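You operate a simulated robot arm through the tools that you are given. There is no shell and no other tool. Be economical: measure what you need, move in short steps, check, and stop when the job is done.

You run a simulated robot arm. Do the job below in one go: nothing can be reset, and whatever is moved stays where it is left.

## Task
Set the grey power supply to 7 volts, limit 2.4 amps, output off while you turn.
Fine: the output goes back on at the end.

Only the result counts: the job must be done as asked and must still hold three seconds after the hand-in. Knocking over, shifting, dropping, spilling or breaking anything else fails it.

## Robot
A 7-joint arm with a fingered hand on a trunk, on a base that drives. Base frame: it is fixed to the floor where the robot stands at the start and does not move with it; the origin is under the middle of the robot, x ahead of it, y to its left, z up. Units: m, degrees, N and s.
With the tool pointing down near the work surface it reaches from about 0.2 to 0.66 m from the robot's upright axis, wherever it stands. Its first joint turns from -115.0 to 115.0 degrees. Places, roughly: blue knob [0.6, 0, 1]; grey power supply [0.7, 0, 1]; lower socket switch [0.9, 0.4, 0.3]; meter dial [0.6, -0.4, 1]; orange knob [0.6, -0.3, 1.1]; output button of the grey power supply [0.6, -0.1, 1]; red knob [0.6, 0.1, 1]; red plug (3x4x5 cm) [0.4, 0, 0.9]; switch of the cream power supply [0.6, -0.4, 1.1]; switch of the grey power supply [0.6, -0.1, 0.9]; upper socket switch [0.9, 0.3, 0.4]. Payload 3.1 kg.
The TCP is the grasp point between the finger pads, 0.022 m short of the fingertips. In the tool frame z runs along the fingers and y along their closing line. The gripper opens to 0.112 m. The gripper's body begins 0.06 m behind the TCP. The gripper is a hand of 3 fingers: y runs from the thumb to the fingers, the wrist lies at [0, 0, -0.218] in the tool frame, and closing takes about 1.5 s.
Orientation is that of the tool frame in the base frame, as a unit quaternion [x, y, z, w]. With the fingers straight down and closing along the base's y, the tool's x points along the base's -x, its y along +y and its z along -z.

## Interface
- The arm moves only by the tool send_rows. Its argument "series" is a list that holds one entry, the list of rows, each a list of 7 numbers: the shift along the tool's x, y, z in m, then the turn, a rotation vector about the tool's x, y, z in degrees, then the finger opening in m, from 0 to 0.112. In form: [[[dx, dy, dz, wx, wy, wz, jaw], ...]]. A call has 1 to 10 rows; each row shifts and turns the commanded pose from where the row before left it, along the tool's axes as they then stand. Each row takes 0.2 s and may step no farther than 0.05 m and 8.6 degrees from the row before; otherwise, or with a gripper value out of range, the whole call is refused. A pose out of reach is approached as far as the arm can. The call stops where the force on the tool passes 60 N (or 10 N more than at its start, if that is more) or the arm is blocked; 0.2 s more then pass. Each finger travels about 0.108 m/s and halts on what it meets, pressing with about 33 N; the grip force reading is that of the motor and also rises with nothing between the fingers. The clock runs only during rows and for 0.2 s after the last one: add rows that do not move to give the fingers time. It gives the time, the measured TCP pose, the force on the tool (base axes), the opening and the grip force at its end, in the units of the frame above (readings bear some noise), with the torque about the TCP (base axes, N m) and any sound that the robot's microphone picked up.
- Cameras (640 x 400 px; columns grow to the right, rows downward): "scene" is now at [0.011, 0.125, 1.6607]; the picture's right is [-0.34, -0.94, 0.00], its down [-0.73, 0.26, -0.63] and it looks along [0.60, -0.21, -0.77] (base axes); focal length 249 px, centre (320, 200). "wrist" rides on the gripper at [0.066, 0.003, -0.081] in the tool frame; the picture's right is [-0.05, 1.00, 0.00], its down [-0.77, -0.04, -0.64] and it looks along [-0.64, -0.03, 0.77] (tool axes); focal length 275 px, centre (320, 200). There is no depth. A picture from a camera that has moved, and an enlarged one, comes with that camera's place and axes in the base frame and with its lens.
- snapshot(camera): a new picture of that camera. It takes no simulated time.
- raise_lower(by): slides the trunk up (or, below 0, down) by that many m; the arm and the scene camera ride with it, the base frame stays. It gives what a move gives, with no picture.
- steer(legs): drives the robot by 1 to 6 legs, each [ahead, left, turn to the left] in m, m and degrees, along the robot's own axes; the way and the turn of a leg run together, so that a leg with both is an arc; at most 1.5 m and 180 degrees a leg. The arm and the cameras ride along, it lands a little off, and it stops where it bumps. It gives what a move gives.
- preshape(shape): the hand has 3 fingers and takes this shape, open, in about a second: jaw (thumb against the fingers, like two jaws); tri (thumb and two fingers); tip (a fingertip pinch); poke (one finger out to press); point (the index stretched); flat (the hand flat); cup (the hand cupped); fist (a fist). The gripper value then closes the fingers along that shape, each until it touches; the sizes above hold for jaw. It gives what a move gives, with no picture.
- head_to(pan, tilt): turns the head with the scene camera to pan (to the left, within 155 degrees either way) and tilt (down, from -29 to 69), counted from straight ahead of the robot. It gives what a move gives.
- enlarge(camera, box): a new picture of the part [left, top, right, bottom] of that camera's present view, enlarged. It takes no simulated time.
- close_job(): hands the job in; it is judged then, once.

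Go step by step. Nothing tells you exact positions but the pictures and the camera data: compare them with the known pose of the tool, close in by small moves and look again before you grip or let go. The budget is 120 turns and 82 pictures, counting those below and the enlarged ones. Unless the task says otherwise, let go and move clear before handing in, and close with one line.

The tools are called after "Request:" as name(argument=value, ...) on one line, values as JSON. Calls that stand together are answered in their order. send_rows: Moves the arm, as the interface text tells. Its arguments: {"type":"object","properties":{"series":{"type":"array"}},"required":["series"]} The other tools are called the same way: raise_lower (by) slides the trunk up or down; preshape (shape) gives the hand a shape; steer (legs) drives the base; head_to (pan, tilt) turns the head that bears the scene camera; snapshot (camera) takes a picture; enlarge (camera, box) takes an enlarged picture of a part of a camera's view; close_job () hands the job in.

At the start:

```text
t: 0.0
position: [0.3323, 0.0821, 1.149]
tool_rot: [-0.001, 1.0, -0.001, -0.001]
ft_force: [-0.3, -0.1, -0.6]
wrist_torque: [0.02, 0.02, 0.0]
opening: 0.1118
grip_force: 0.0
shape: jaw
trunk travel left (down, up): [-0.8, 0.19]
robot x, y, heading: [0.0009, 0.0046, -0.2]
head pan, tilt: [-19.8, 50.6]
```

scene: 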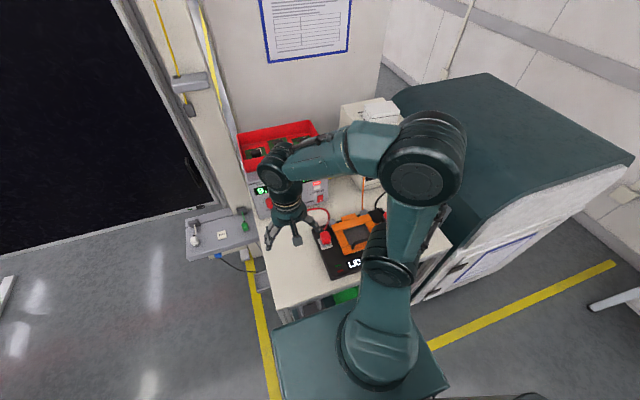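
wrist: 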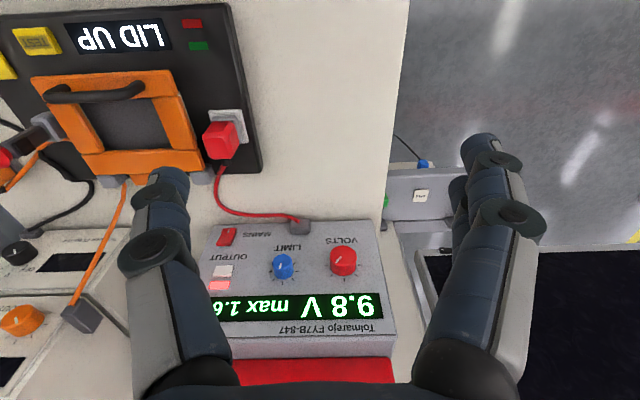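

The grey supply reads 9.8 V, max 1.6 A. It has a red VOLTS knob, a blue LIMIT knob, an output button and a mains switch. I'll take closer pictures before moving.

Request:
enlarge(camera="wrist", box=[190, 200, 410, 370])

Request:
enlarge(camera="scene", box=[220, 110, 460, 290])

```text
2.35 times, centred on (300, 285) of wrist
camera zoom: at [0.2661, 0.0856, 1.2296], right [0.05, 1.0, 0.0], down [0.77, -0.04, 0.64], along [0.64, -0.03, -0.77], focal length 648 px, centre (367, 0)
```

zoom: 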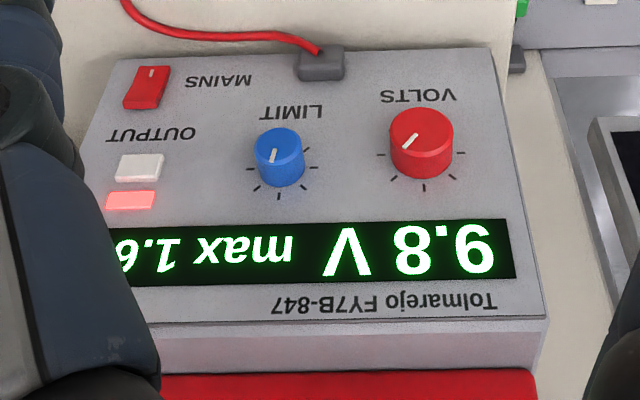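

```text
2.22 times, centred on (340, 200) of scene
camera zoom: at [0.011, 0.125, 1.6607], right [-0.34, -0.94, 0.0], down [-0.73, 0.26, -0.63], along [0.6, -0.21, -0.77], focal length 553 px, centre (276, 200)
```

zoom: 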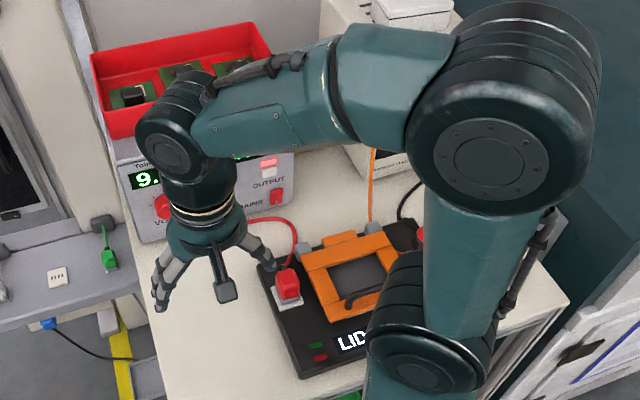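

The panel slopes back, roughly 45–50°. I'll tilt the hand towards its normal in place and take a second view to triangulate.

Request:
send_rows(series=[[[0, 0, 0, 0, -8, 0, 0.112], [0, 0, 0, 0, -8, 0, 0.112], [0, 0, 0, 0, -8, 0, 0.112], [0, 0, 0, 0, -8, 0, 0.112], [0, 0, 0, 0, -8, 0, 0.112], [0, 0, 0, 0, -5, 0, 0.112], [0, 0, 0, 0, 0, 0, 0.112]]])

Request:
snapshot(camera="wrist")

Request:
snapshot(camera="scene")

```text
t: 1.6
position: [0.332, 0.0835, 1.1478]
tool_rot: [-0.001, 0.923, 0.0, 0.384]
ft_force: [0.6, 0.1, 0.5]
wrist_torque: [-0.01, 0.02, 0.01]
opening: 0.1118
grip_force: 0.0
shape: jaw
trunk travel left (down, up): [-0.8, 0.19]
robot x, y, heading: [-0.0009, 0.0004, 0.0]
head pan, tilt: [-19.8, 50.6]
```

```text
77 pictures are left
camera wrist: at [0.2285, 0.0857, 1.1595], right [0.03, 1.0, 0.03], down [0.09, -0.04, 0.99], along [0.99, -0.03, -0.1], focal length 275 px, centre (320, 200)
```

wrist: 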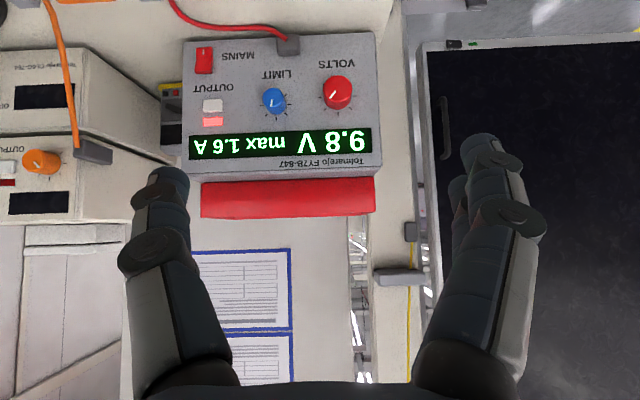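

```text
76 pictures are left
camera scene: at [0.0113, 0.1248, 1.6607], right [-0.34, -0.94, 0.0], down [-0.73, 0.26, -0.63], along [0.6, -0.21, -0.77], focal length 249 px, centre (320, 200)
```

scene: 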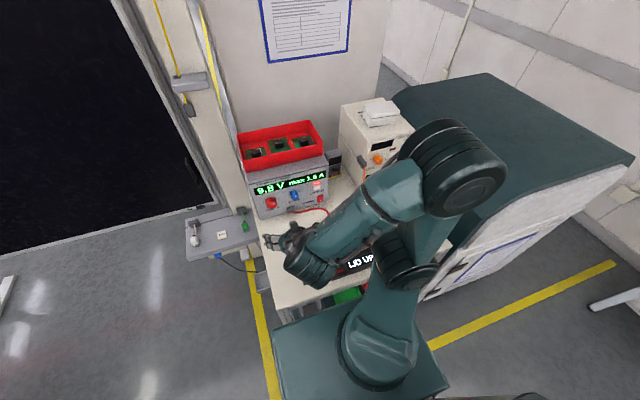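

Request:
enlarge(camera="wrist", box=[170, 20, 400, 190])

Request:
enlarge(camera="scene", box=[230, 110, 350, 230])

```text
2.35 times, centred on (285, 105) of wrist
camera zoom: at [0.2285, 0.0857, 1.1595], right [0.03, 1.0, 0.03], down [0.09, -0.04, 0.99], along [0.99, -0.03, -0.1], focal length 648 px, centre (402, 424)
```

zoom: 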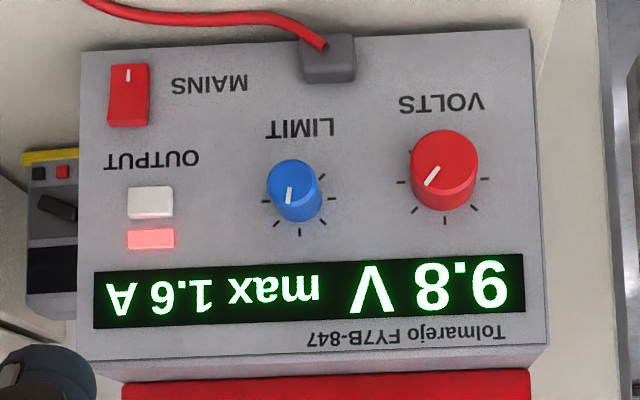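

```text
3.33 times, centred on (290, 170) of scene
camera zoom: at [0.0113, 0.1248, 1.6607], right [-0.34, -0.94, 0.0], down [-0.73, 0.26, -0.63], along [0.6, -0.21, -0.77], focal length 829 px, centre (420, 300)
```

zoom: 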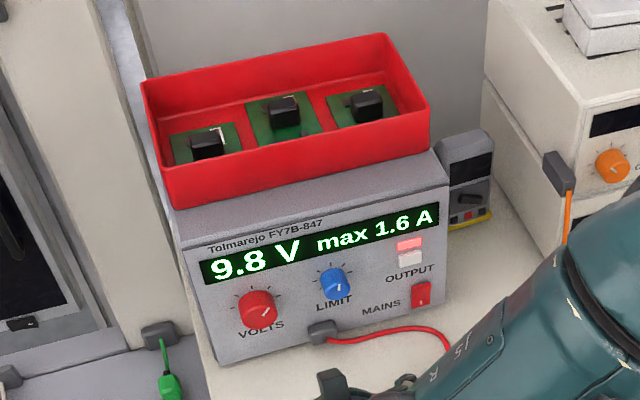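

The geometry is clear now. The panel is vertical at x≈0.61, z 0.88–1.08. The red knob is at about (y 0.106, z 0.974), the blue at (0.017, 0.977), the output button at (-0.076, 0.979) and the mains switch at about (-0.09, 0.914). I'll make a poking finger and bring the hand level in front of the panel.

Request:
preshape(shape="poke")

Request:
send_rows(series=[[[-0.018, -0.038, 0.025, 0, 0, 0, 0.112], [-0.018, -0.038, 0.025, 0, 0, 0, 0.112], [-0.018, -0.038, 0.025, 0, 0, 0, 0.112], [-0.018, -0.038, 0.025, 0, 0, 0, 0.112], [0, 0, 0, 0, -8, 0, 0.112], [0, 0, 0, 0, -8, 0, 0.112], [0, 0, 0, 0, -8, 0, 0.112], [0, 0, 0, 0, -8, 0, 0.112], [0, 0, 0, 0, -8, 0, 0.112], [0, 0, 0, 0, -5, 0, 0.112]]])

Request:
snapshot(camera="wrist")

Request:
snapshot(camera="scene")

```text
t: 2.5
position: [0.3317, 0.0826, 1.1489]
tool_rot: [0.0, 0.924, -0.001, 0.383]
ft_force: [-0.4, 1.4, -0.4]
wrist_torque: [0.04, -0.02, 0.0]
opening: 0.0
grip_force: 0.0
shape: poke
trunk travel left (down, up): [-0.8, 0.19]
robot x, y, heading: [0.0022, -0.001, -0.1]
head pan, tilt: [-19.8, 50.6]
```

```text
t: 4.7
position: [0.4546, -0.0702, 1.1293]
tool_rot: [-0.001, 0.706, 0.0, 0.708]
ft_force: [1.2, 0.3, -0.1]
wrist_torque: [0.02, 0.0, 0.0]
opening: 0.0
grip_force: 0.1
shape: poke
trunk travel left (down, up): [-0.8, 0.19]
robot x, y, heading: [-0.0009, -0.0017, -0.1]
head pan, tilt: [-19.8, 50.6]
```

```text
73 pictures are left
camera wrist: at [0.3738, -0.0674, 1.0636], right [0.0, 1.0, 0.05], down [-0.64, -0.04, 0.77], along [0.77, -0.03, 0.64], focal length 275 px, centre (320, 200)
```

wrist: 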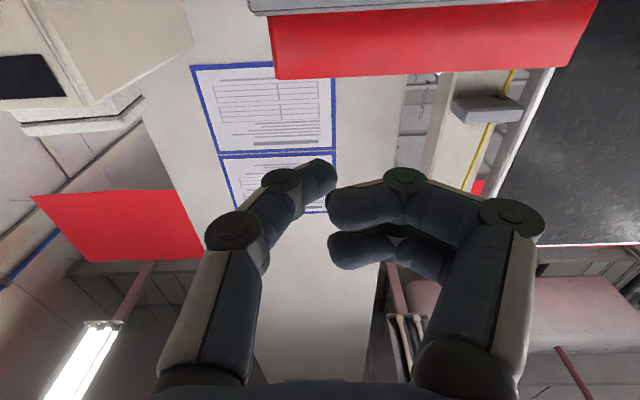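

```text
72 pictures are left
camera scene: at [0.0114, 0.125, 1.6607], right [-0.34, -0.94, 0.0], down [-0.73, 0.26, -0.63], along [0.6, -0.21, -0.77], focal length 249 px, centre (320, 200)
```

scene: 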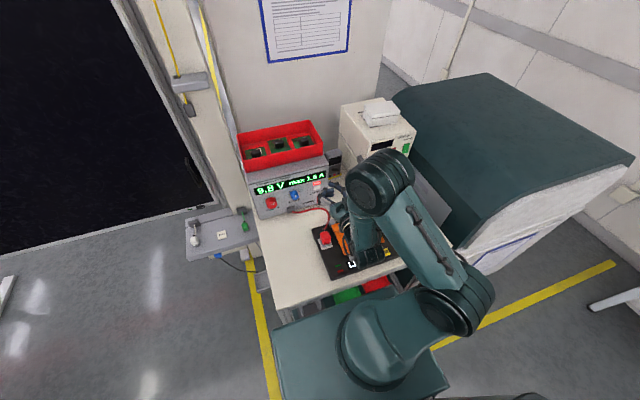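

Request:
enlarge(camera="scene", box=[270, 140, 390, 260])

Request:
enlarge(camera="wrist", box=[200, 130, 440, 290])

```text
3.33 times, centred on (330, 200) of scene
camera zoom: at [0.0114, 0.125, 1.6607], right [-0.34, -0.94, 0.0], down [-0.73, 0.26, -0.63], along [0.6, -0.21, -0.77], focal length 829 px, centre (287, 200)
```

zoom: 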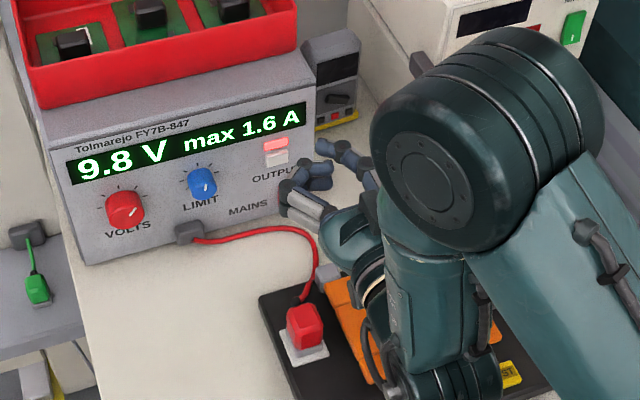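

```text
2.50 times, centred on (320, 210) of wrist
camera zoom: at [0.3738, -0.0674, 1.0636], right [0.0, 1.0, 0.05], down [-0.64, -0.04, 0.77], along [0.77, -0.03, 0.64], focal length 688 px, centre (320, 175)
```

zoom: 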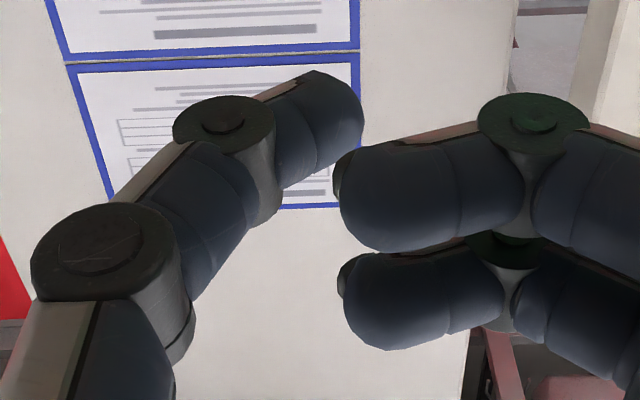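

The red plug and lid handle on the tester stand to z≈0.97, so a level hand would hit them. I'll keep the tool about 30° nose-down and hover the poke finger (the thumb, its tip about 0.023 past the TCP) in front of the output button.

Request:
send_rows(series=[[[0, 0, 0, 0, 7.5, 0, 0.112], [0, 0, 0, 0, 7.5, 0, 0.112], [0, 0, 0, 0, 7.5, 0, 0.112], [0, 0, 0, 0, 7.5, 0, 0.112], [0.018, -0.0025, 0.034, 0, 0, 0, 0.112], [0.018, -0.0025, 0.034, 0, 0, 0, 0.112], [0.018, -0.0025, 0.034, 0, 0, 0, 0.112], [0.018, -0.0025, 0.034, 0, 0, 0, 0.112]]])

Request:
snapshot(camera="wrist")

Request:
enlarge(camera="scene", box=[240, 130, 400, 250])

```text
t: 6.5
position: [0.5394, -0.068, 1.0005]
tool_rot: [-0.001, 0.867, -0.001, 0.498]
ft_force: [0.1, 0.2, 0.4]
wrist_torque: [-0.05, -0.01, -0.01]
opening: 0.0003
grip_force: 0.0
shape: poke
out of reach, approached as far as the arm can: row 8
trunk travel left (down, up): [-0.8, 0.19]
robot x, y, heading: [-0.0001, -0.0014, 0.0]
head pan, tilt: [-19.8, 50.6]
```

```text
69 pictures are left
camera wrist: at [0.4362, -0.0644, 0.985], right [0.02, 1.0, 0.04], down [-0.16, -0.03, 0.99], along [0.99, -0.03, 0.16], focal length 275 px, centre (320, 200)
```

wrist: 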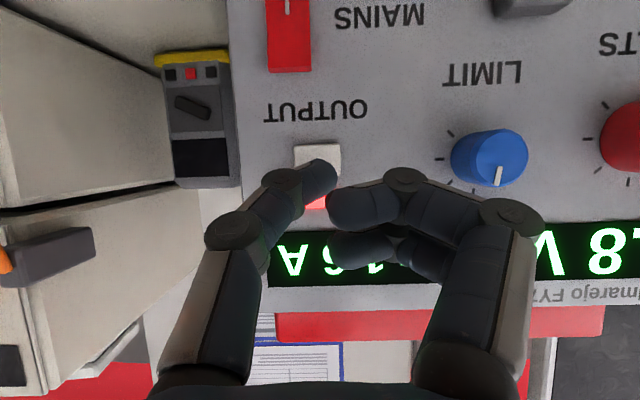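

```text
3.33 times, centred on (320, 190) of scene
camera zoom: at [0.0162, 0.126, 1.6606], right [-0.34, -0.94, 0.0], down [-0.73, 0.26, -0.63], along [0.59, -0.22, -0.77], focal length 829 px, centre (320, 233)
```

zoom: 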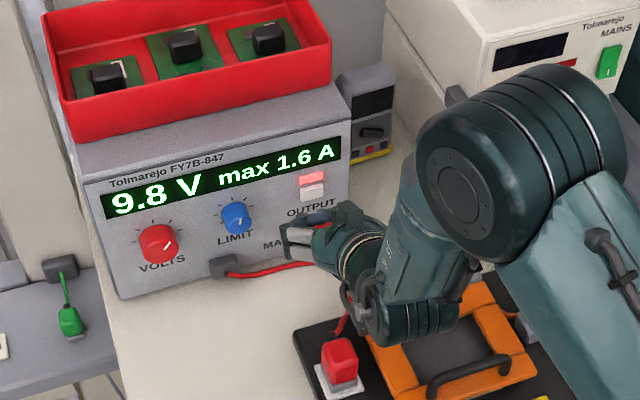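

Row 8 hit the arm's reach limit, so the trunk is probably a bit high for this pose. I'll retreat along the same path and lower the trunk by 0.10.

Request:
send_rows(series=[[[-0.018, 0, -0.034, 0, 0, 0, 0.112], [-0.018, 0, -0.034, 0, 0, 0, 0.112], [-0.018, 0, -0.034, 0, 0, 0, 0.112], [-0.018, 0, -0.034, 0, 0, 0, 0.112]]])

Request:
raise_lower(by=-0.1)

Request:
snapshot(camera="scene")

```text
t: 7.5
position: [0.4529, -0.0683, 1.1376]
tool_rot: [-0.001, 0.866, 0.0, 0.5]
ft_force: [-0.1, -0.1, -0.7]
wrist_torque: [0.0, 0.0, -0.02]
opening: 0.0
grip_force: 0.0
shape: poke
trunk travel left (down, up): [-0.8, 0.19]
robot x, y, heading: [0.0006, 0.0005, 0.1]
head pan, tilt: [-19.8, 50.6]
```

```text
t: 8.8
position: [0.4552, -0.0659, 1.036]
tool_rot: [-0.001, 0.866, 0.0, 0.5]
ft_force: [-0.4, -0.2, -0.8]
wrist_torque: [-0.03, -0.01, 0.01]
opening: 0.0001
grip_force: 0.0
shape: poke
trunk travel left (down, up): [-0.7, 0.29]
robot x, y, heading: [-0.0034, -0.0012, 0.2]
head pan, tilt: [-19.8, 50.6]
```

```text
67 pictures are left
camera scene: at [0.0107, 0.1249, 1.5607], right [-0.34, -0.94, 0.0], down [-0.73, 0.26, -0.63], along [0.6, -0.21, -0.77], focal length 249 px, centre (320, 200)
```

scene: 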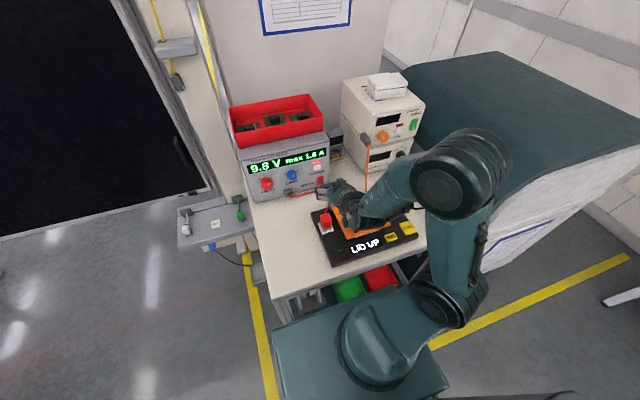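

Request:
send_rows(series=[[[-0.003, -0.0027, 0.0316, 0, 0, 0, 0.112], [-0.003, -0.0027, 0.0316, 0, 0, 0, 0.112], [-0.003, -0.0027, 0.0316, 0, 0, 0, 0.112], [0, 0, 0, 0, 0, 0, 0.112]]])

Request:
snapshot(camera="wrist")

Request:
enlarge(camera="scene", box=[230, 110, 390, 230])

```text
t: 9.8
position: [0.543, -0.0753, 0.9963]
tool_rot: [0.0, 0.866, 0.0, 0.5]
ft_force: [-0.5, -1.0, 0.1]
wrist_torque: [0.03, -0.01, 0.04]
opening: 0.0
grip_force: 0.1
shape: poke
trunk travel left (down, up): [-0.7, 0.29]
robot x, y, heading: [-0.0051, -0.0018, 0.2]
head pan, tilt: [-19.8, 50.6]
```

```text
66 pictures are left
camera wrist: at [0.4385, -0.0712, 0.979], right [0.02, 1.0, 0.04], down [-0.17, -0.04, 0.99], along [0.99, -0.03, 0.17], focal length 275 px, centre (320, 200)
```

wrist: 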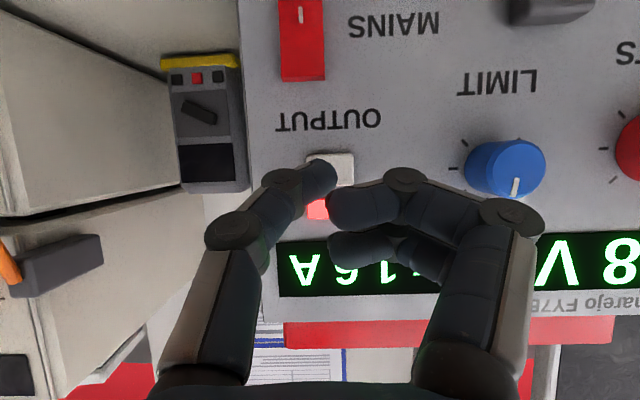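

```text
3.33 times, centred on (310, 170) of scene
camera zoom: at [0.0099, 0.1249, 1.5607], right [-0.34, -0.94, 0.0], down [-0.73, 0.26, -0.63], along [0.6, -0.21, -0.77], focal length 829 px, centre (353, 300)
```

zoom: 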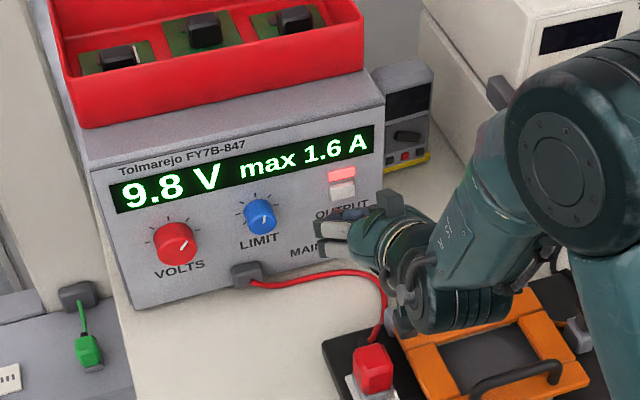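

The tip lines up with the button. I'll advance straight along base x in small steps.

Request:
send_rows(series=[[[-0.004, 0, 0.0069, 0, 0, 0, 0.112], [-0.004, 0, 0.0069, 0, 0, 0, 0.112], [-0.004, 0, 0.0069, 0, 0, 0, 0.112], [-0.0015, 0, 0.0026, 0, 0, 0, 0.112], [0, 0, 0, 0, 0, 0, 0.112]]])

Request:
snapshot(camera="wrist")

Request:
enlarge(camera="scene", box=[230, 110, 390, 230])

```text
t: 11.0
position: [0.5686, -0.0747, 0.9973]
tool_rot: [0.0, 0.866, -0.001, 0.501]
ft_force: [-0.9, 0.1, -0.1]
wrist_torque: [0.0, -0.01, -0.04]
opening: 0.0
grip_force: 0.0
shape: poke
trunk travel left (down, up): [-0.7, 0.29]
robot x, y, heading: [0.0014, 0.0009, -0.1]
head pan, tilt: [-19.8, 50.6]
```

```text
64 pictures are left
camera wrist: at [0.4654, -0.0715, 0.9798], right [0.02, 1.0, 0.04], down [-0.17, -0.04, 0.99], along [0.99, -0.03, 0.16], focal length 275 px, centre (320, 200)
```

wrist: 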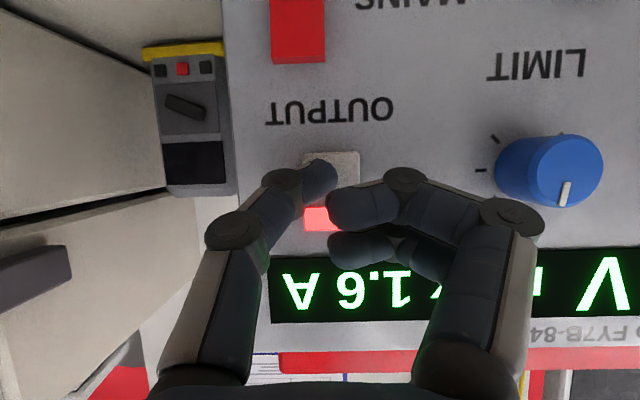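

```text
3.33 times, centred on (310, 170) of scene
camera zoom: at [0.0108, 0.1249, 1.5607], right [-0.34, -0.94, 0.0], down [-0.73, 0.26, -0.63], along [0.6, -0.21, -0.77], focal length 829 px, centre (353, 300)
```

zoom: 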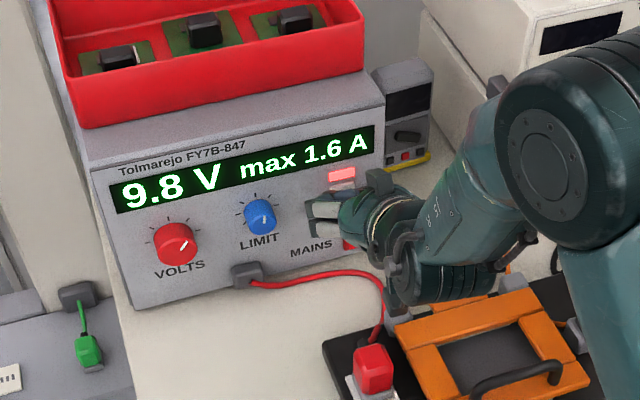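

Request:
send_rows(series=[[[-0.0025, 0, 0.0043, 0, 0, 0, 0.112], [-0.0025, 0, 0.0043, 0, 0, 0, 0.112], [0, 0, 0, 0, 0, 0, 0.112]]])

Request:
send_rows(series=[[[-0.0015, 0, 0.0026, 0, 0, 0, 0.112], [-0.0015, 0, 0.0026, 0, 0, 0, 0.112]]])

Request:
enlarge(camera="wrist", box=[200, 100, 480, 320])

```text
t: 11.8
position: [0.5735, -0.0771, 0.9977]
tool_rot: [0.0, 0.867, 0.0, 0.498]
ft_force: [-27.2, -2.5, -10.2]
wrist_torque: [-0.04, 0.43, 0.03]
opening: 0.0
grip_force: 0.0
shape: poke
trunk travel left (down, up): [-0.7, 0.29]
robot x, y, heading: [-0.0003, 0.0, 0.1]
head pan, tilt: [-19.8, 50.6]
heard: click
```

```text
t: 12.4
position: [0.5763, -0.0788, 0.9965]
tool_rot: [0.001, 0.868, 0.0, 0.497]
ft_force: [-42.0, -10.8, -11.8]
wrist_torque: [-0.13, 0.45, 0.07]
opening: 0.0
grip_force: 0.0
shape: poke
trunk travel left (down, up): [-0.7, 0.29]
robot x, y, heading: [-0.0003, -0.0021, -0.1]
head pan, tilt: [-19.8, 50.6]
```

```text
1.82 times, centred on (340, 210) of wrist
camera zoom: at [0.4728, -0.0751, 0.9808], right [0.03, 1.0, 0.04], down [-0.16, -0.04, 0.99], along [0.99, -0.03, 0.16], focal length 500 px, centre (284, 182)
```

zoom: 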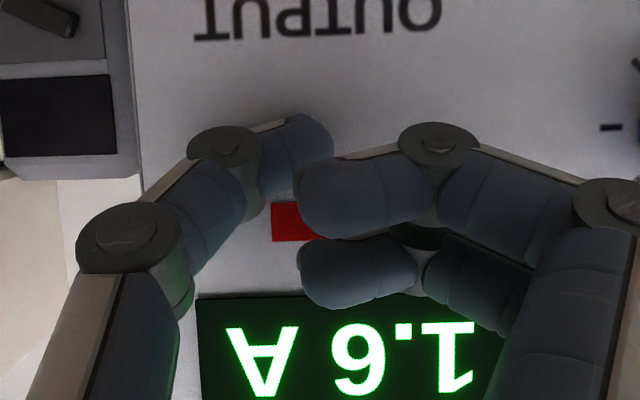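

It clicked and the OUTPUT lamp is dark. I'll back off and confirm.

Request:
send_rows(series=[[[0.01, 0, -0.0173, 0, 0, 0, 0.112], [0.01, 0, -0.0173, 0, 0, 0, 0.112], [0.01, 0, -0.0173, 0, 0, 0, 0.112], [0.01, 0, -0.0173, 0, 0, 0, 0.112], [-0.02, 0, 0, 0, 0, 0, 0.112]]])

Request:
snapshot(camera="wrist")

```text
t: 13.6
position: [0.5142, -0.0751, 1.0153]
tool_rot: [-0.001, 0.866, 0.0, 0.5]
ft_force: [-0.3, 0.4, -0.7]
wrist_torque: [-0.03, -0.01, -0.02]
opening: 0.0
grip_force: 0.0
shape: poke
trunk travel left (down, up): [-0.7, 0.29]
robot x, y, heading: [-0.0013, 0.0017, -0.0]
head pan, tilt: [-19.8, 50.6]
```

```text
61 pictures are left
camera wrist: at [0.4113, -0.0713, 0.9972], right [0.02, 1.0, 0.04], down [-0.16, -0.04, 0.99], along [0.99, -0.03, 0.16], focal length 275 px, centre (320, 200)
```

wrist: 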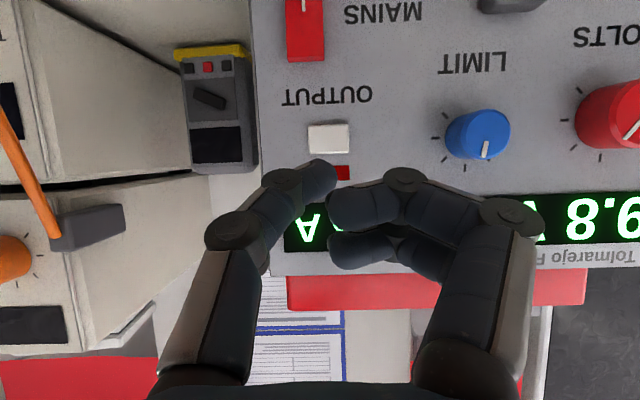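

Output is off. Next I'll take the jaw shape, partly closed, move in front of the red knob and level the tool more, since there's no plug in the way there.

Request:
preshape(shape="jaw")

Request:
send_rows(series=[[[0, 0.038, 0, 0, 0, 0, 0.08], [0, 0.038, 0, 0, 0, 0, 0.075], [0, 0.038, 0, 0, 0, 0, 0.075], [0, 0.038, 0, 0, 0, 0, 0.075], [0, 0.037, 0, 0, 0, 0, 0.075], [0, 0, 0, 0, -6.7, 0, 0.075], [0, 0, 0, 0, -6.7, 0, 0.075], [0, 0, 0, 0, -6.6, 0, 0.075], [0, 0, 0, 0, 0, 0, 0.075]]])

Request:
snapshot(camera="wrist")

Request:
enlarge(camera="scene", box=[200, 100, 400, 250])

```text
t: 14.5
position: [0.515, -0.075, 1.0139]
tool_rot: [-0.001, 0.866, 0.001, 0.5]
ft_force: [-0.5, -0.8, 0.8]
wrist_torque: [0.01, 0.01, 0.01]
opening: 0.1118
grip_force: 0.0
shape: jaw
trunk travel left (down, up): [-0.7, 0.29]
robot x, y, heading: [0.0059, -0.0019, 0.1]
head pan, tilt: [-19.8, 50.6]
```

```text
t: 16.5
position: [0.513, 0.1147, 1.0146]
tool_rot: [0.0, 0.766, 0.0, 0.643]
ft_force: [0.2, -0.7, -0.6]
wrist_torque: [-0.02, -0.03, 0.01]
opening: 0.0754
grip_force: 0.2
shape: jaw
trunk travel left (down, up): [-0.7, 0.29]
robot x, y, heading: [-0.0013, 0.002, -0.4]
head pan, tilt: [-19.8, 50.6]
```

```text
60 pictures are left
camera wrist: at [0.4233, 0.1179, 0.9624], right [0.01, 1.0, 0.05], down [-0.49, -0.04, 0.87], along [0.87, -0.03, 0.49], focal length 275 px, centre (320, 200)
```

wrist: 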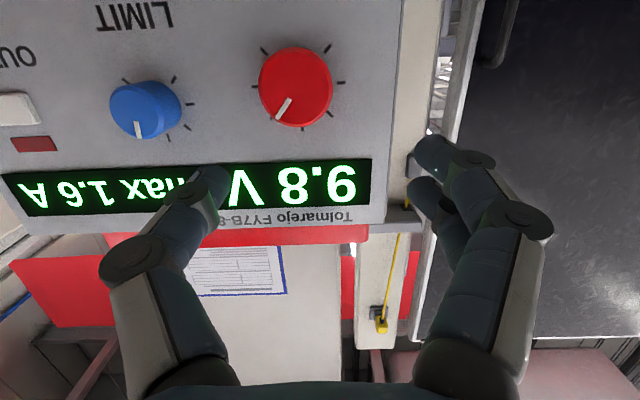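

```text
2.67 times, centred on (300, 175) of scene
camera zoom: at [0.0108, 0.1249, 1.5607], right [-0.34, -0.94, 0.0], down [-0.73, 0.26, -0.63], along [0.6, -0.21, -0.77], focal length 663 px, centre (373, 267)
```

zoom: 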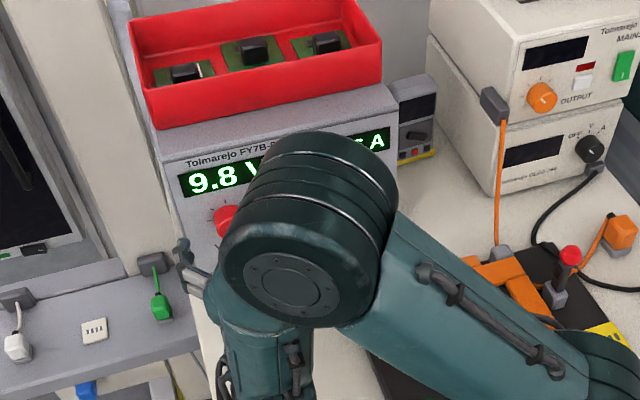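

From the cross-views the knob caps are at x≈0.578 and the panel at about 0.603. The red knob centre is at about (0.104, 0.982). I'll lower, align and advance partway.

Request:
send_rows(series=[[[0.0296, -0.011, 0.0052, 0, 0, 0, 0.075], [-0.0026, 0, 0.0148, 0, 0, 0, 0.075], [-0.0026, 0, 0.0148, 0, 0, 0, 0.075], [0, 0, 0, 0, 0, 0, 0.075]]])

Request:
snapshot(camera="wrist")

```text
t: 17.5
position: [0.5436, 0.1013, 0.985]
tool_rot: [-0.001, 0.766, 0.0, 0.643]
ft_force: [0.9, -0.3, 0.0]
wrist_torque: [-0.04, -0.01, -0.03]
opening: 0.0753
grip_force: 0.0
shape: jaw
trunk travel left (down, up): [-0.7, 0.29]
robot x, y, heading: [0.0005, -0.0012, 0.2]
head pan, tilt: [-19.8, 50.6]
```

```text
58 pictures are left
camera wrist: at [0.4525, 0.1061, 0.9327], right [0.01, 1.0, 0.05], down [-0.49, -0.04, 0.87], along [0.87, -0.03, 0.49], focal length 275 px, centre (320, 200)
```

wrist: 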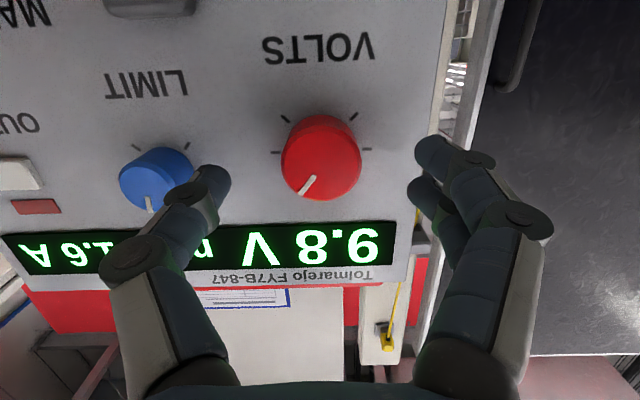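

Request:
send_rows(series=[[[-0.0017, 0, 0.0098, 0, 0, 0, 0.075], [-0.0017, 0, 0.0098, 0, 0, 0, 0.075], [-0.0017, 0, 0.0088, 0, 0, 0, 0.075], [0, 0, 0, 0, 0, 0, 0.075]]])

Request:
snapshot(camera="wrist")

```text
t: 18.5
position: [0.5709, 0.1034, 0.9861]
tool_rot: [-0.001, 0.766, 0.0, 0.642]
ft_force: [-9.8, -1.7, -1.7]
wrist_torque: [-0.09, -0.01, 0.51]
opening: 0.0747
grip_force: 0.0
shape: jaw
trunk travel left (down, up): [-0.7, 0.29]
robot x, y, heading: [0.0015, -0.0015, 0.1]
head pan, tilt: [-19.8, 50.6]
```

```text
57 pictures are left
camera wrist: at [0.4799, 0.1071, 0.9344], right [0.01, 1.0, 0.04], down [-0.49, -0.04, 0.87], along [0.87, -0.03, 0.49], focal length 275 px, centre (320, 200)
```

wrist: 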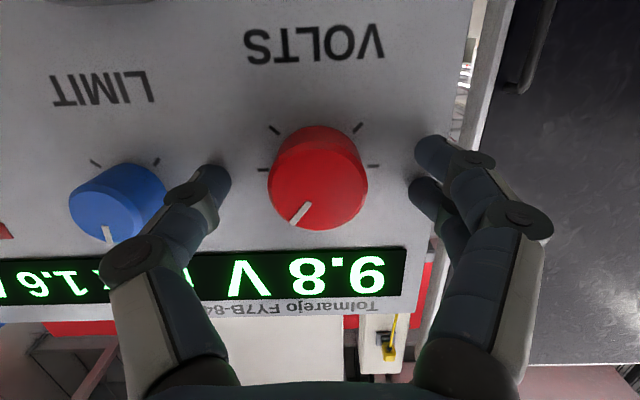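

A fingertip just touches the panel, so I'll back off 3 mm and close on the red knob.

Request:
send_rows(series=[[[0.0005, 0, -0.003, 0, 0, 0, 0.075], [0, 0, 0, 0, 0, 0, 0.055], [0, 0, 0, 0, 0, 0, 0.045], [0, 0, 0, 0, 0, 0, 0.035], [0, 0, 0, 0, 0, 0, 0.03], [0, 0, 0, 0, 0, 0, 0.03]]])

Request:
snapshot(camera="wrist")

```text
t: 19.9
position: [0.5705, 0.1028, 0.9838]
tool_rot: [0.0, 0.766, 0.0, 0.643]
ft_force: [-0.7, -1.8, -0.6]
wrist_torque: [0.0, -0.06, 0.02]
opening: 0.0295
grip_force: 33.0
shape: jaw
trunk travel left (down, up): [-0.7, 0.29]
robot x, y, heading: [0.0, 0.0026, 0.0]
head pan, tilt: [-19.8, 50.6]
```

```text
56 pictures are left
camera wrist: at [0.479, 0.1062, 0.9336], right [0.01, 1.0, 0.05], down [-0.49, -0.04, 0.87], along [0.87, -0.03, 0.49], focal length 275 px, centre (320, 200)
```

wrist: 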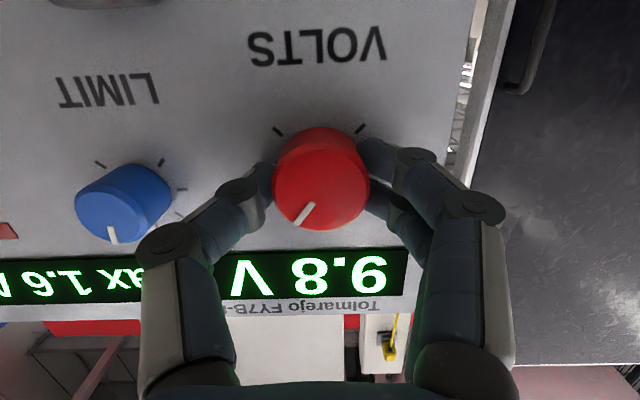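

Gripped. I'll turn 16° counter-clockwise about the knob axis (base x) to calibrate.

Request:
send_rows(series=[[[0, 0, 0, 1.39, 0, -7.88, 0.03], [0, 0, 0, 1.39, 0, -7.88, 0.03], [0, 0, 0, 0, 0, 0, 0.03]]])

Request:
snapshot(camera="wrist")

```text
t: 20.7
position: [0.5704, 0.104, 0.984]
tool_rot: [-0.089, 0.758, -0.108, 0.637]
ft_force: [0.7, -0.6, 0.5]
wrist_torque: [0.0, -0.01, 0.0]
opening: 0.0293
grip_force: 33.3
shape: jaw
trunk travel left (down, up): [-0.7, 0.29]
robot x, y, heading: [-0.0024, -0.0025, 0.2]
head pan, tilt: [-19.8, 50.6]
```

```text
55 pictures are left
camera wrist: at [0.479, 0.0925, 0.9348], right [0.01, 0.97, -0.23], down [-0.49, 0.21, 0.85], along [0.87, 0.11, 0.48], focal length 275 px, centre (320, 200)
```

wrist: 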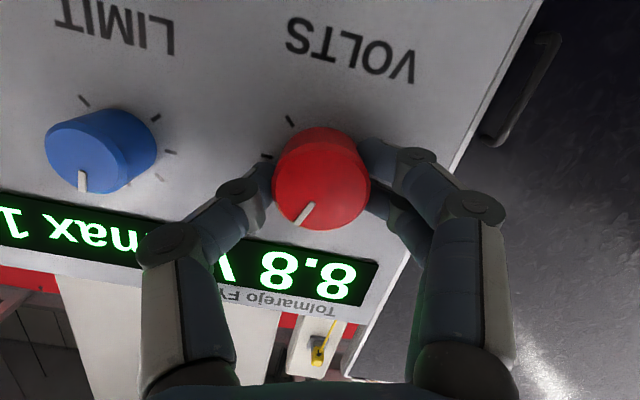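

16° gave −1.0 V with no slip, so I need about 28.8° more.

Request:
send_rows(series=[[[0, 0, 0, 1.39, 0, -7.88, 0.03], [0, 0, 0, 1.39, 0, -7.88, 0.03], [0, 0, 0, 1.39, 0, -7.88, 0.03], [0, 0, 0, 0.8, 0, -4.53, 0.03], [0, 0, 0, 0, 0, 0, 0.03]]])

Request:
snapshot(camera="wrist")

```text
t: 21.9
position: [0.5712, 0.1043, 0.9847]
tool_rot: [-0.245, 0.708, -0.292, 0.594]
ft_force: [-5.0, 3.5, -4.3]
wrist_torque: [-0.01, 0.11, 0.12]
opening: 0.0293
grip_force: 33.0
shape: jaw
trunk travel left (down, up): [-0.7, 0.29]
robot x, y, heading: [0.0003, 0.0013, 0.0]
head pan, tilt: [-19.8, 50.6]
```

```text
54 pictures are left
camera wrist: at [0.4792, 0.0707, 0.9463], right [0.01, 0.74, -0.67], down [-0.49, 0.59, 0.64], along [0.87, 0.33, 0.37], focal length 275 px, centre (320, 200)
```

wrist: 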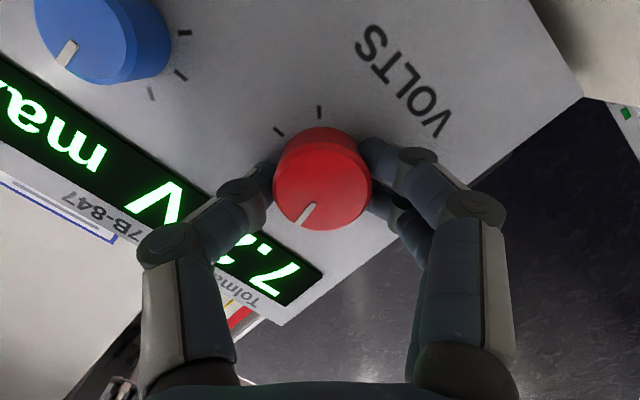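

Request:
enlarge(camera="wrist", box=[150, 190, 330, 310])

Request:
enlarge(camera="scene", box=[230, 110, 350, 210])

```text
3.33 times, centred on (240, 250) of wrist
camera zoom: at [0.4792, 0.0707, 0.9463], right [0.01, 0.74, -0.67], down [-0.49, 0.59, 0.64], along [0.87, 0.33, 0.37], focal length 918 px, centre (587, 33)
```

zoom: 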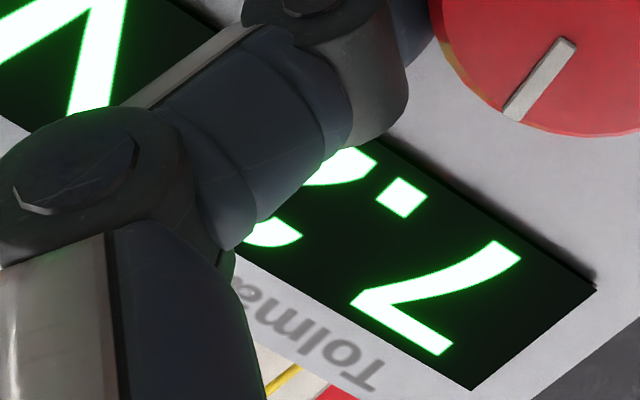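

```text
4.00 times, centred on (290, 160) of scene
camera zoom: at [0.0105, 0.1263, 1.5606], right [-0.34, -0.94, 0.0], down [-0.73, 0.26, -0.63], along [0.6, -0.22, -0.77], focal length 995 px, centre (440, 360)
```

zoom: 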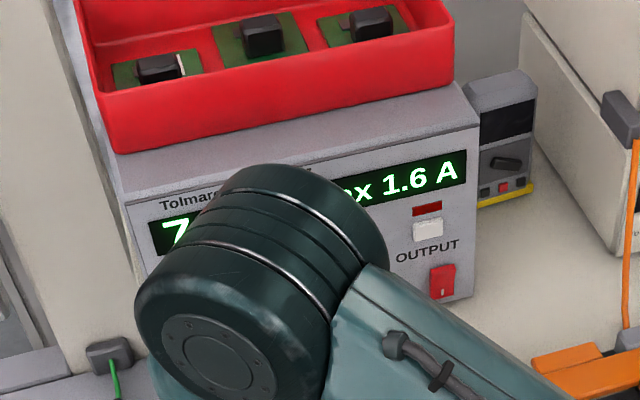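

The digit is half hidden. I'll release the fingers in place to read it.

Request:
send_rows(series=[[[0, 0, 0, 0, 0, 0, 0.06], [0, 0, 0, 0, 0, 0, 0.07], [0, 0, 0, 0, 0, 0, 0.07], [0, 0, -0.03, 0, 0, 0, 0.07]]])

Request:
snapshot(camera="wrist")

```text
t: 22.9
position: [0.5385, 0.1058, 0.9891]
tool_rot: [-0.243, 0.708, -0.292, 0.595]
ft_force: [-0.1, -0.5, -0.3]
wrist_torque: [0.03, -0.01, -0.01]
opening: 0.0695
grip_force: 0.1
shape: jaw
trunk travel left (down, up): [-0.7, 0.29]
robot x, y, heading: [-0.0018, 0.0004, -0.1]
head pan, tilt: [-19.8, 50.6]
```

```text
51 pictures are left
camera wrist: at [0.4476, 0.0725, 0.9497], right [0.01, 0.74, -0.67], down [-0.49, 0.59, 0.64], along [0.87, 0.32, 0.37], focal length 275 px, centre (320, 200)
```

wrist: 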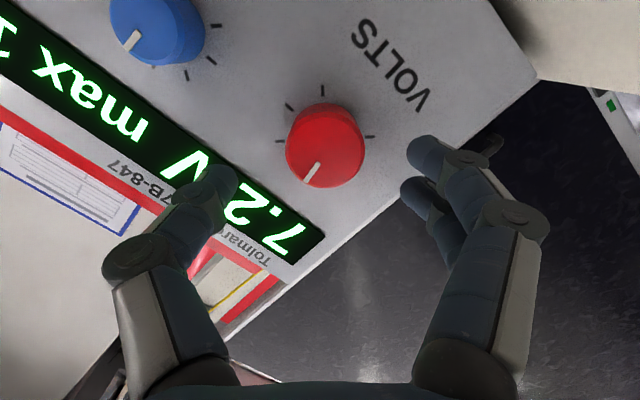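

It reads 7.2 V. I'll re-grip and turn about 3.5° more.

Request:
send_rows(series=[[[0, 0, 0.015, 0, 0, 0, 0.07], [0, 0, 0.015, 0, 0, 0, 0.07], [0, 0, 0, 0, 0, 0, 0.055], [0, 0, 0, 0, 0, 0, 0.04], [0, 0, 0, 0, 0, 0, 0.03], [0, 0, 0, 0, 0, 0, 0.03], [0, 0, 0, 0.3, 0, -1.7, 0.03], [0, 0, 0, 0.3, 0, -1.7, 0.03], [0, 0, 0, 0, 0, 0, 0.03]]])

Request:
enlarge(camera="wrist", box=[150, 150, 390, 310])

```text
t: 24.9
position: [0.5696, 0.1017, 0.9851]
tool_rot: [-0.262, 0.7, -0.313, 0.586]
ft_force: [1.9, 0.4, 0.4]
wrist_torque: [0.01, -0.03, 0.02]
opening: 0.0289
grip_force: 32.9
shape: jaw
trunk travel left (down, up): [-0.7, 0.29]
robot x, y, heading: [0.0025, 0.0027, -0.1]
head pan, tilt: [-19.8, 50.6]
```

```text
2.50 times, centred on (270, 230) of wrist
camera zoom: at [0.4788, 0.0667, 0.9474], right [0.01, 0.7, -0.71], down [-0.49, 0.62, 0.61], along [0.87, 0.35, 0.35], focal length 688 px, centre (445, 125)
```

zoom: 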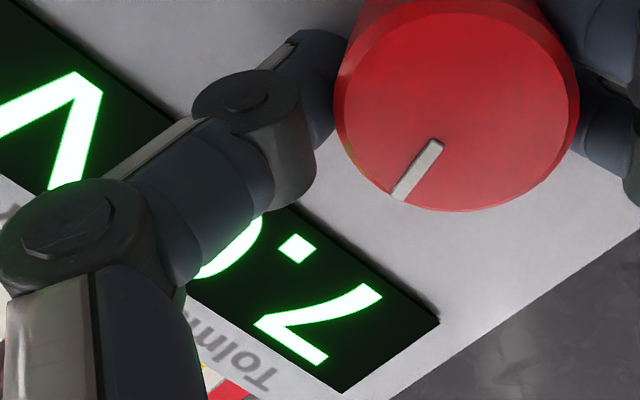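

It looks like 7.0. I'll release, retreat and read.

Request:
send_rows(series=[[[0, 0, 0, 0, 0, 0, 0.06], [0, 0, 0, 0, 0, 0, 0.075], [0, 0, 0, 0, 0, 0, 0.075], [0, 0, -0.03, 0, 0, 0, 0.075], [0, 0, -0.03, 0, 0, 0, 0.075]]])

Request:
snapshot(camera="wrist")

```text
t: 26.1
position: [0.5103, 0.1087, 0.9925]
tool_rot: [-0.262, 0.699, -0.313, 0.587]
ft_force: [-0.6, 0.0, 0.2]
wrist_torque: [-0.01, 0.01, -0.01]
opening: 0.0747
grip_force: 0.0
shape: jaw
trunk travel left (down, up): [-0.7, 0.29]
robot x, y, heading: [0.0011, -0.0006, -0.1]
head pan, tilt: [-19.8, 50.6]
```

```text
49 pictures are left
camera wrist: at [0.4193, 0.0735, 0.9551], right [0.01, 0.7, -0.71], down [-0.49, 0.62, 0.61], along [0.87, 0.35, 0.35], focal length 275 px, centre (320, 200)
```

wrist: 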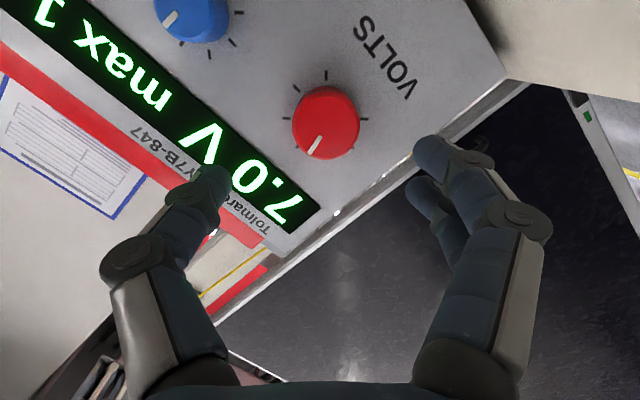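

7.0 V is set. Next is the blue knob at about (0.019, 0.986). I'll tilt the tool to 22° nose-down to clear the plug, keep the roll so I have room to turn clockwise, and shift over.

Request:
send_rows(series=[[[0, 0, 0, 0, 6, 0, 0.07], [0, 0, 0, 0, 6, 0, 0.07], [0.0305, -0.0283, 0.0124, 0, 0, 0, 0.065], [0.0305, -0.0283, 0.0124, 0, 0, 0, 0.065], [0, 0, 0, 0, 0, 0, 0.065]]])

Request:
snapshot(camera="wrist")

Request:
snapshot(camera="scene")

```text
t: 27.3
position: [0.5083, 0.022, 0.9884]
tool_rot: [-0.228, 0.757, -0.338, 0.51]
ft_force: [0.4, -0.4, -0.6]
wrist_torque: [-0.04, 0.01, -0.01]
opening: 0.0654
grip_force: 0.0
shape: jaw
trunk travel left (down, up): [-0.7, 0.29]
robot x, y, heading: [-0.0009, 0.0017, 0.4]
head pan, tilt: [-19.8, 50.6]
```

```text
48 pictures are left
camera wrist: at [0.409, 0.0008, 0.966], right [0.02, 0.7, -0.72], down [-0.3, 0.69, 0.66], along [0.95, 0.2, 0.22], focal length 275 px, centre (320, 200)
```

wrist: 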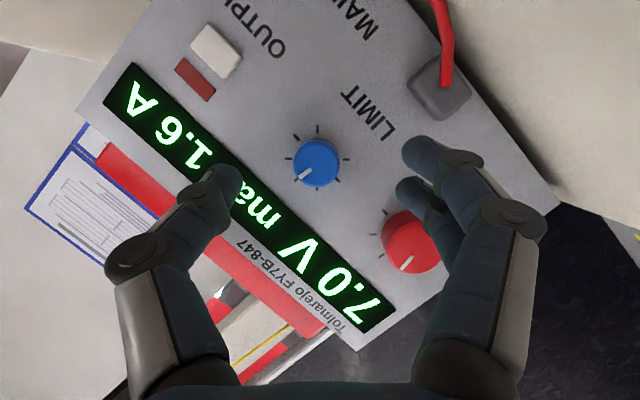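

```text
47 pictures are left
camera scene: at [0.0109, 0.1258, 1.5606], right [-0.34, -0.94, 0.0], down [-0.73, 0.26, -0.63], along [0.6, -0.21, -0.77], focal length 249 px, centre (320, 200)
```

scene: 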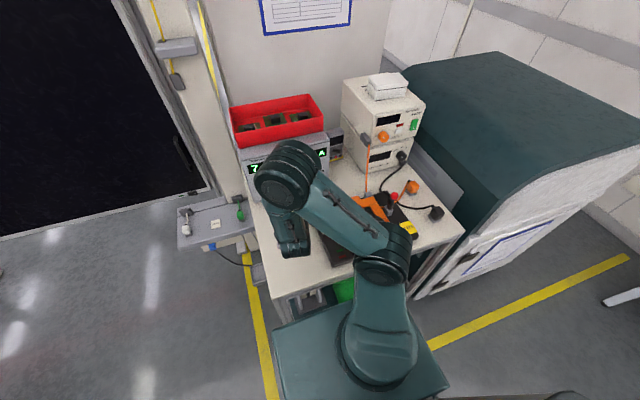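

Request:
send_rows(series=[[[-0.0072, -0.0019, 0.0133, 0, 0, 0, 0.065], [-0.0056, 0, 0.0139, 0, 0, 0, 0.065], [-0.0056, 0, 0.0139, 0, 0, 0, 0.065], [-0.0037, 0, 0.0093, 0, 0, 0, 0.065], [0, 0, 0, 0, 0, 0, 0.065]]])

Request:
snapshot(camera="wrist")

```text
t: 28.5
position: [0.5659, 0.0241, 0.9918]
tool_rot: [-0.228, 0.757, -0.339, 0.51]
ft_force: [0.6, -0.2, 0.9]
wrist_torque: [0.03, 0.03, -0.01]
opening: 0.0655
grip_force: 0.0
shape: jaw
trunk travel left (down, up): [-0.7, 0.29]
robot x, y, heading: [0.0025, 0.0021, 0.3]
head pan, tilt: [-19.8, 50.6]
```

```text
46 pictures are left
camera wrist: at [0.4657, 0.0035, 0.9691], right [0.02, 0.7, -0.71], down [-0.3, 0.69, 0.66], along [0.95, 0.2, 0.22], focal length 275 px, centre (320, 200)
```

wrist: 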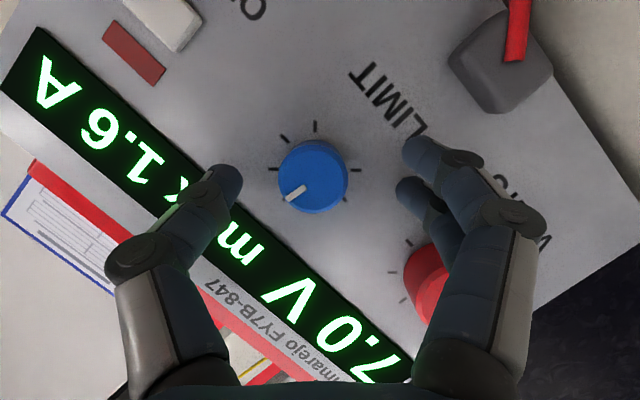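

Well centred, needing only a 2.5 mm sideways correction, which I'll make before closing on the blue knob.

Request:
send_rows(series=[[[0, -0.0025, 0, 0, 0, 0, 0.065], [-0.0008, 0, 0.0019, 0, 0, 0, 0.055], [0, 0, 0, 0, 0, 0, 0.045], [0, 0, 0, 0, 0, 0, 0.035], [0, 0, 0, 0, 0, 0, 0.025], [0, 0, 0, 0, 0, 0, 0.022], [0, 0, 0, 0, 0, 0, 0.022]]])

Request:
snapshot(camera="wrist")

```text
t: 30.1
position: [0.5678, 0.0229, 0.994]
tool_rot: [-0.227, 0.757, -0.339, 0.511]
ft_force: [-2.6, -0.3, 0.5]
wrist_torque: [-0.02, 0.05, 0.06]
opening: 0.0236
grip_force: 0.0
shape: jaw
trunk travel left (down, up): [-0.7, 0.29]
robot x, y, heading: [-0.0008, -0.0019, 0.1]
head pan, tilt: [-19.8, 50.6]
```

```text
45 pictures are left
camera wrist: at [0.4684, 0.0018, 0.9711], right [0.02, 0.7, -0.71], down [-0.3, 0.69, 0.66], along [0.95, 0.2, 0.22], focal length 275 px, centre (320, 200)
```

wrist: 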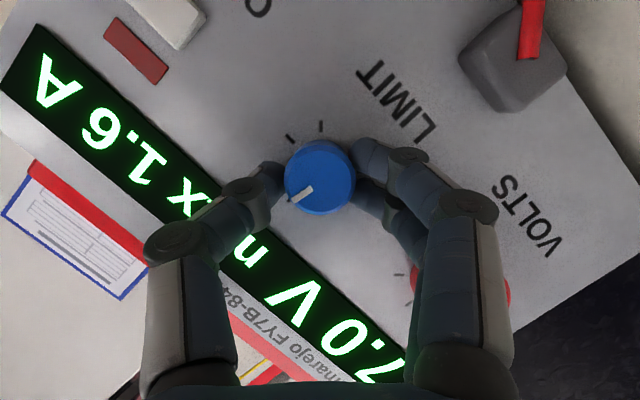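

Request:
send_rows(series=[[[0, 0, 0, 0, 0, 0, 0.015], [0, 0, 0, 0, 0, 0, 0.015], [0, 0, 0, -3.0, 0, 7.42, 0.015], [0, 0, 0, -3.0, 0, 7.42, 0.015], [0, 0, 0, 0, 0, 0, 0.015]]])

Request:
snapshot(camera="wrist")

```text
t: 31.3
position: [0.5686, 0.0215, 0.9945]
tool_rot: [-0.153, 0.797, -0.228, 0.538]
ft_force: [5.8, -3.3, 11.3]
wrist_torque: [-0.04, -0.21, -0.02]
opening: 0.0195
grip_force: 33.0
shape: jaw
trunk travel left (down, up): [-0.7, 0.29]
robot x, y, heading: [0.0023, -0.0002, 0.1]
head pan, tilt: [-19.8, 50.6]
```

```text
44 pictures are left
camera wrist: at [0.4686, 0.008, 0.9662], right [0.02, 0.87, -0.49], down [-0.3, 0.47, 0.83], along [0.95, 0.13, 0.27], focal length 275 px, centre (320, 200)
```

wrist: 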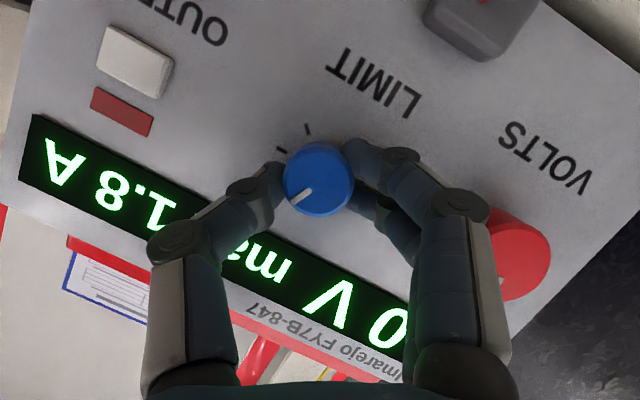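

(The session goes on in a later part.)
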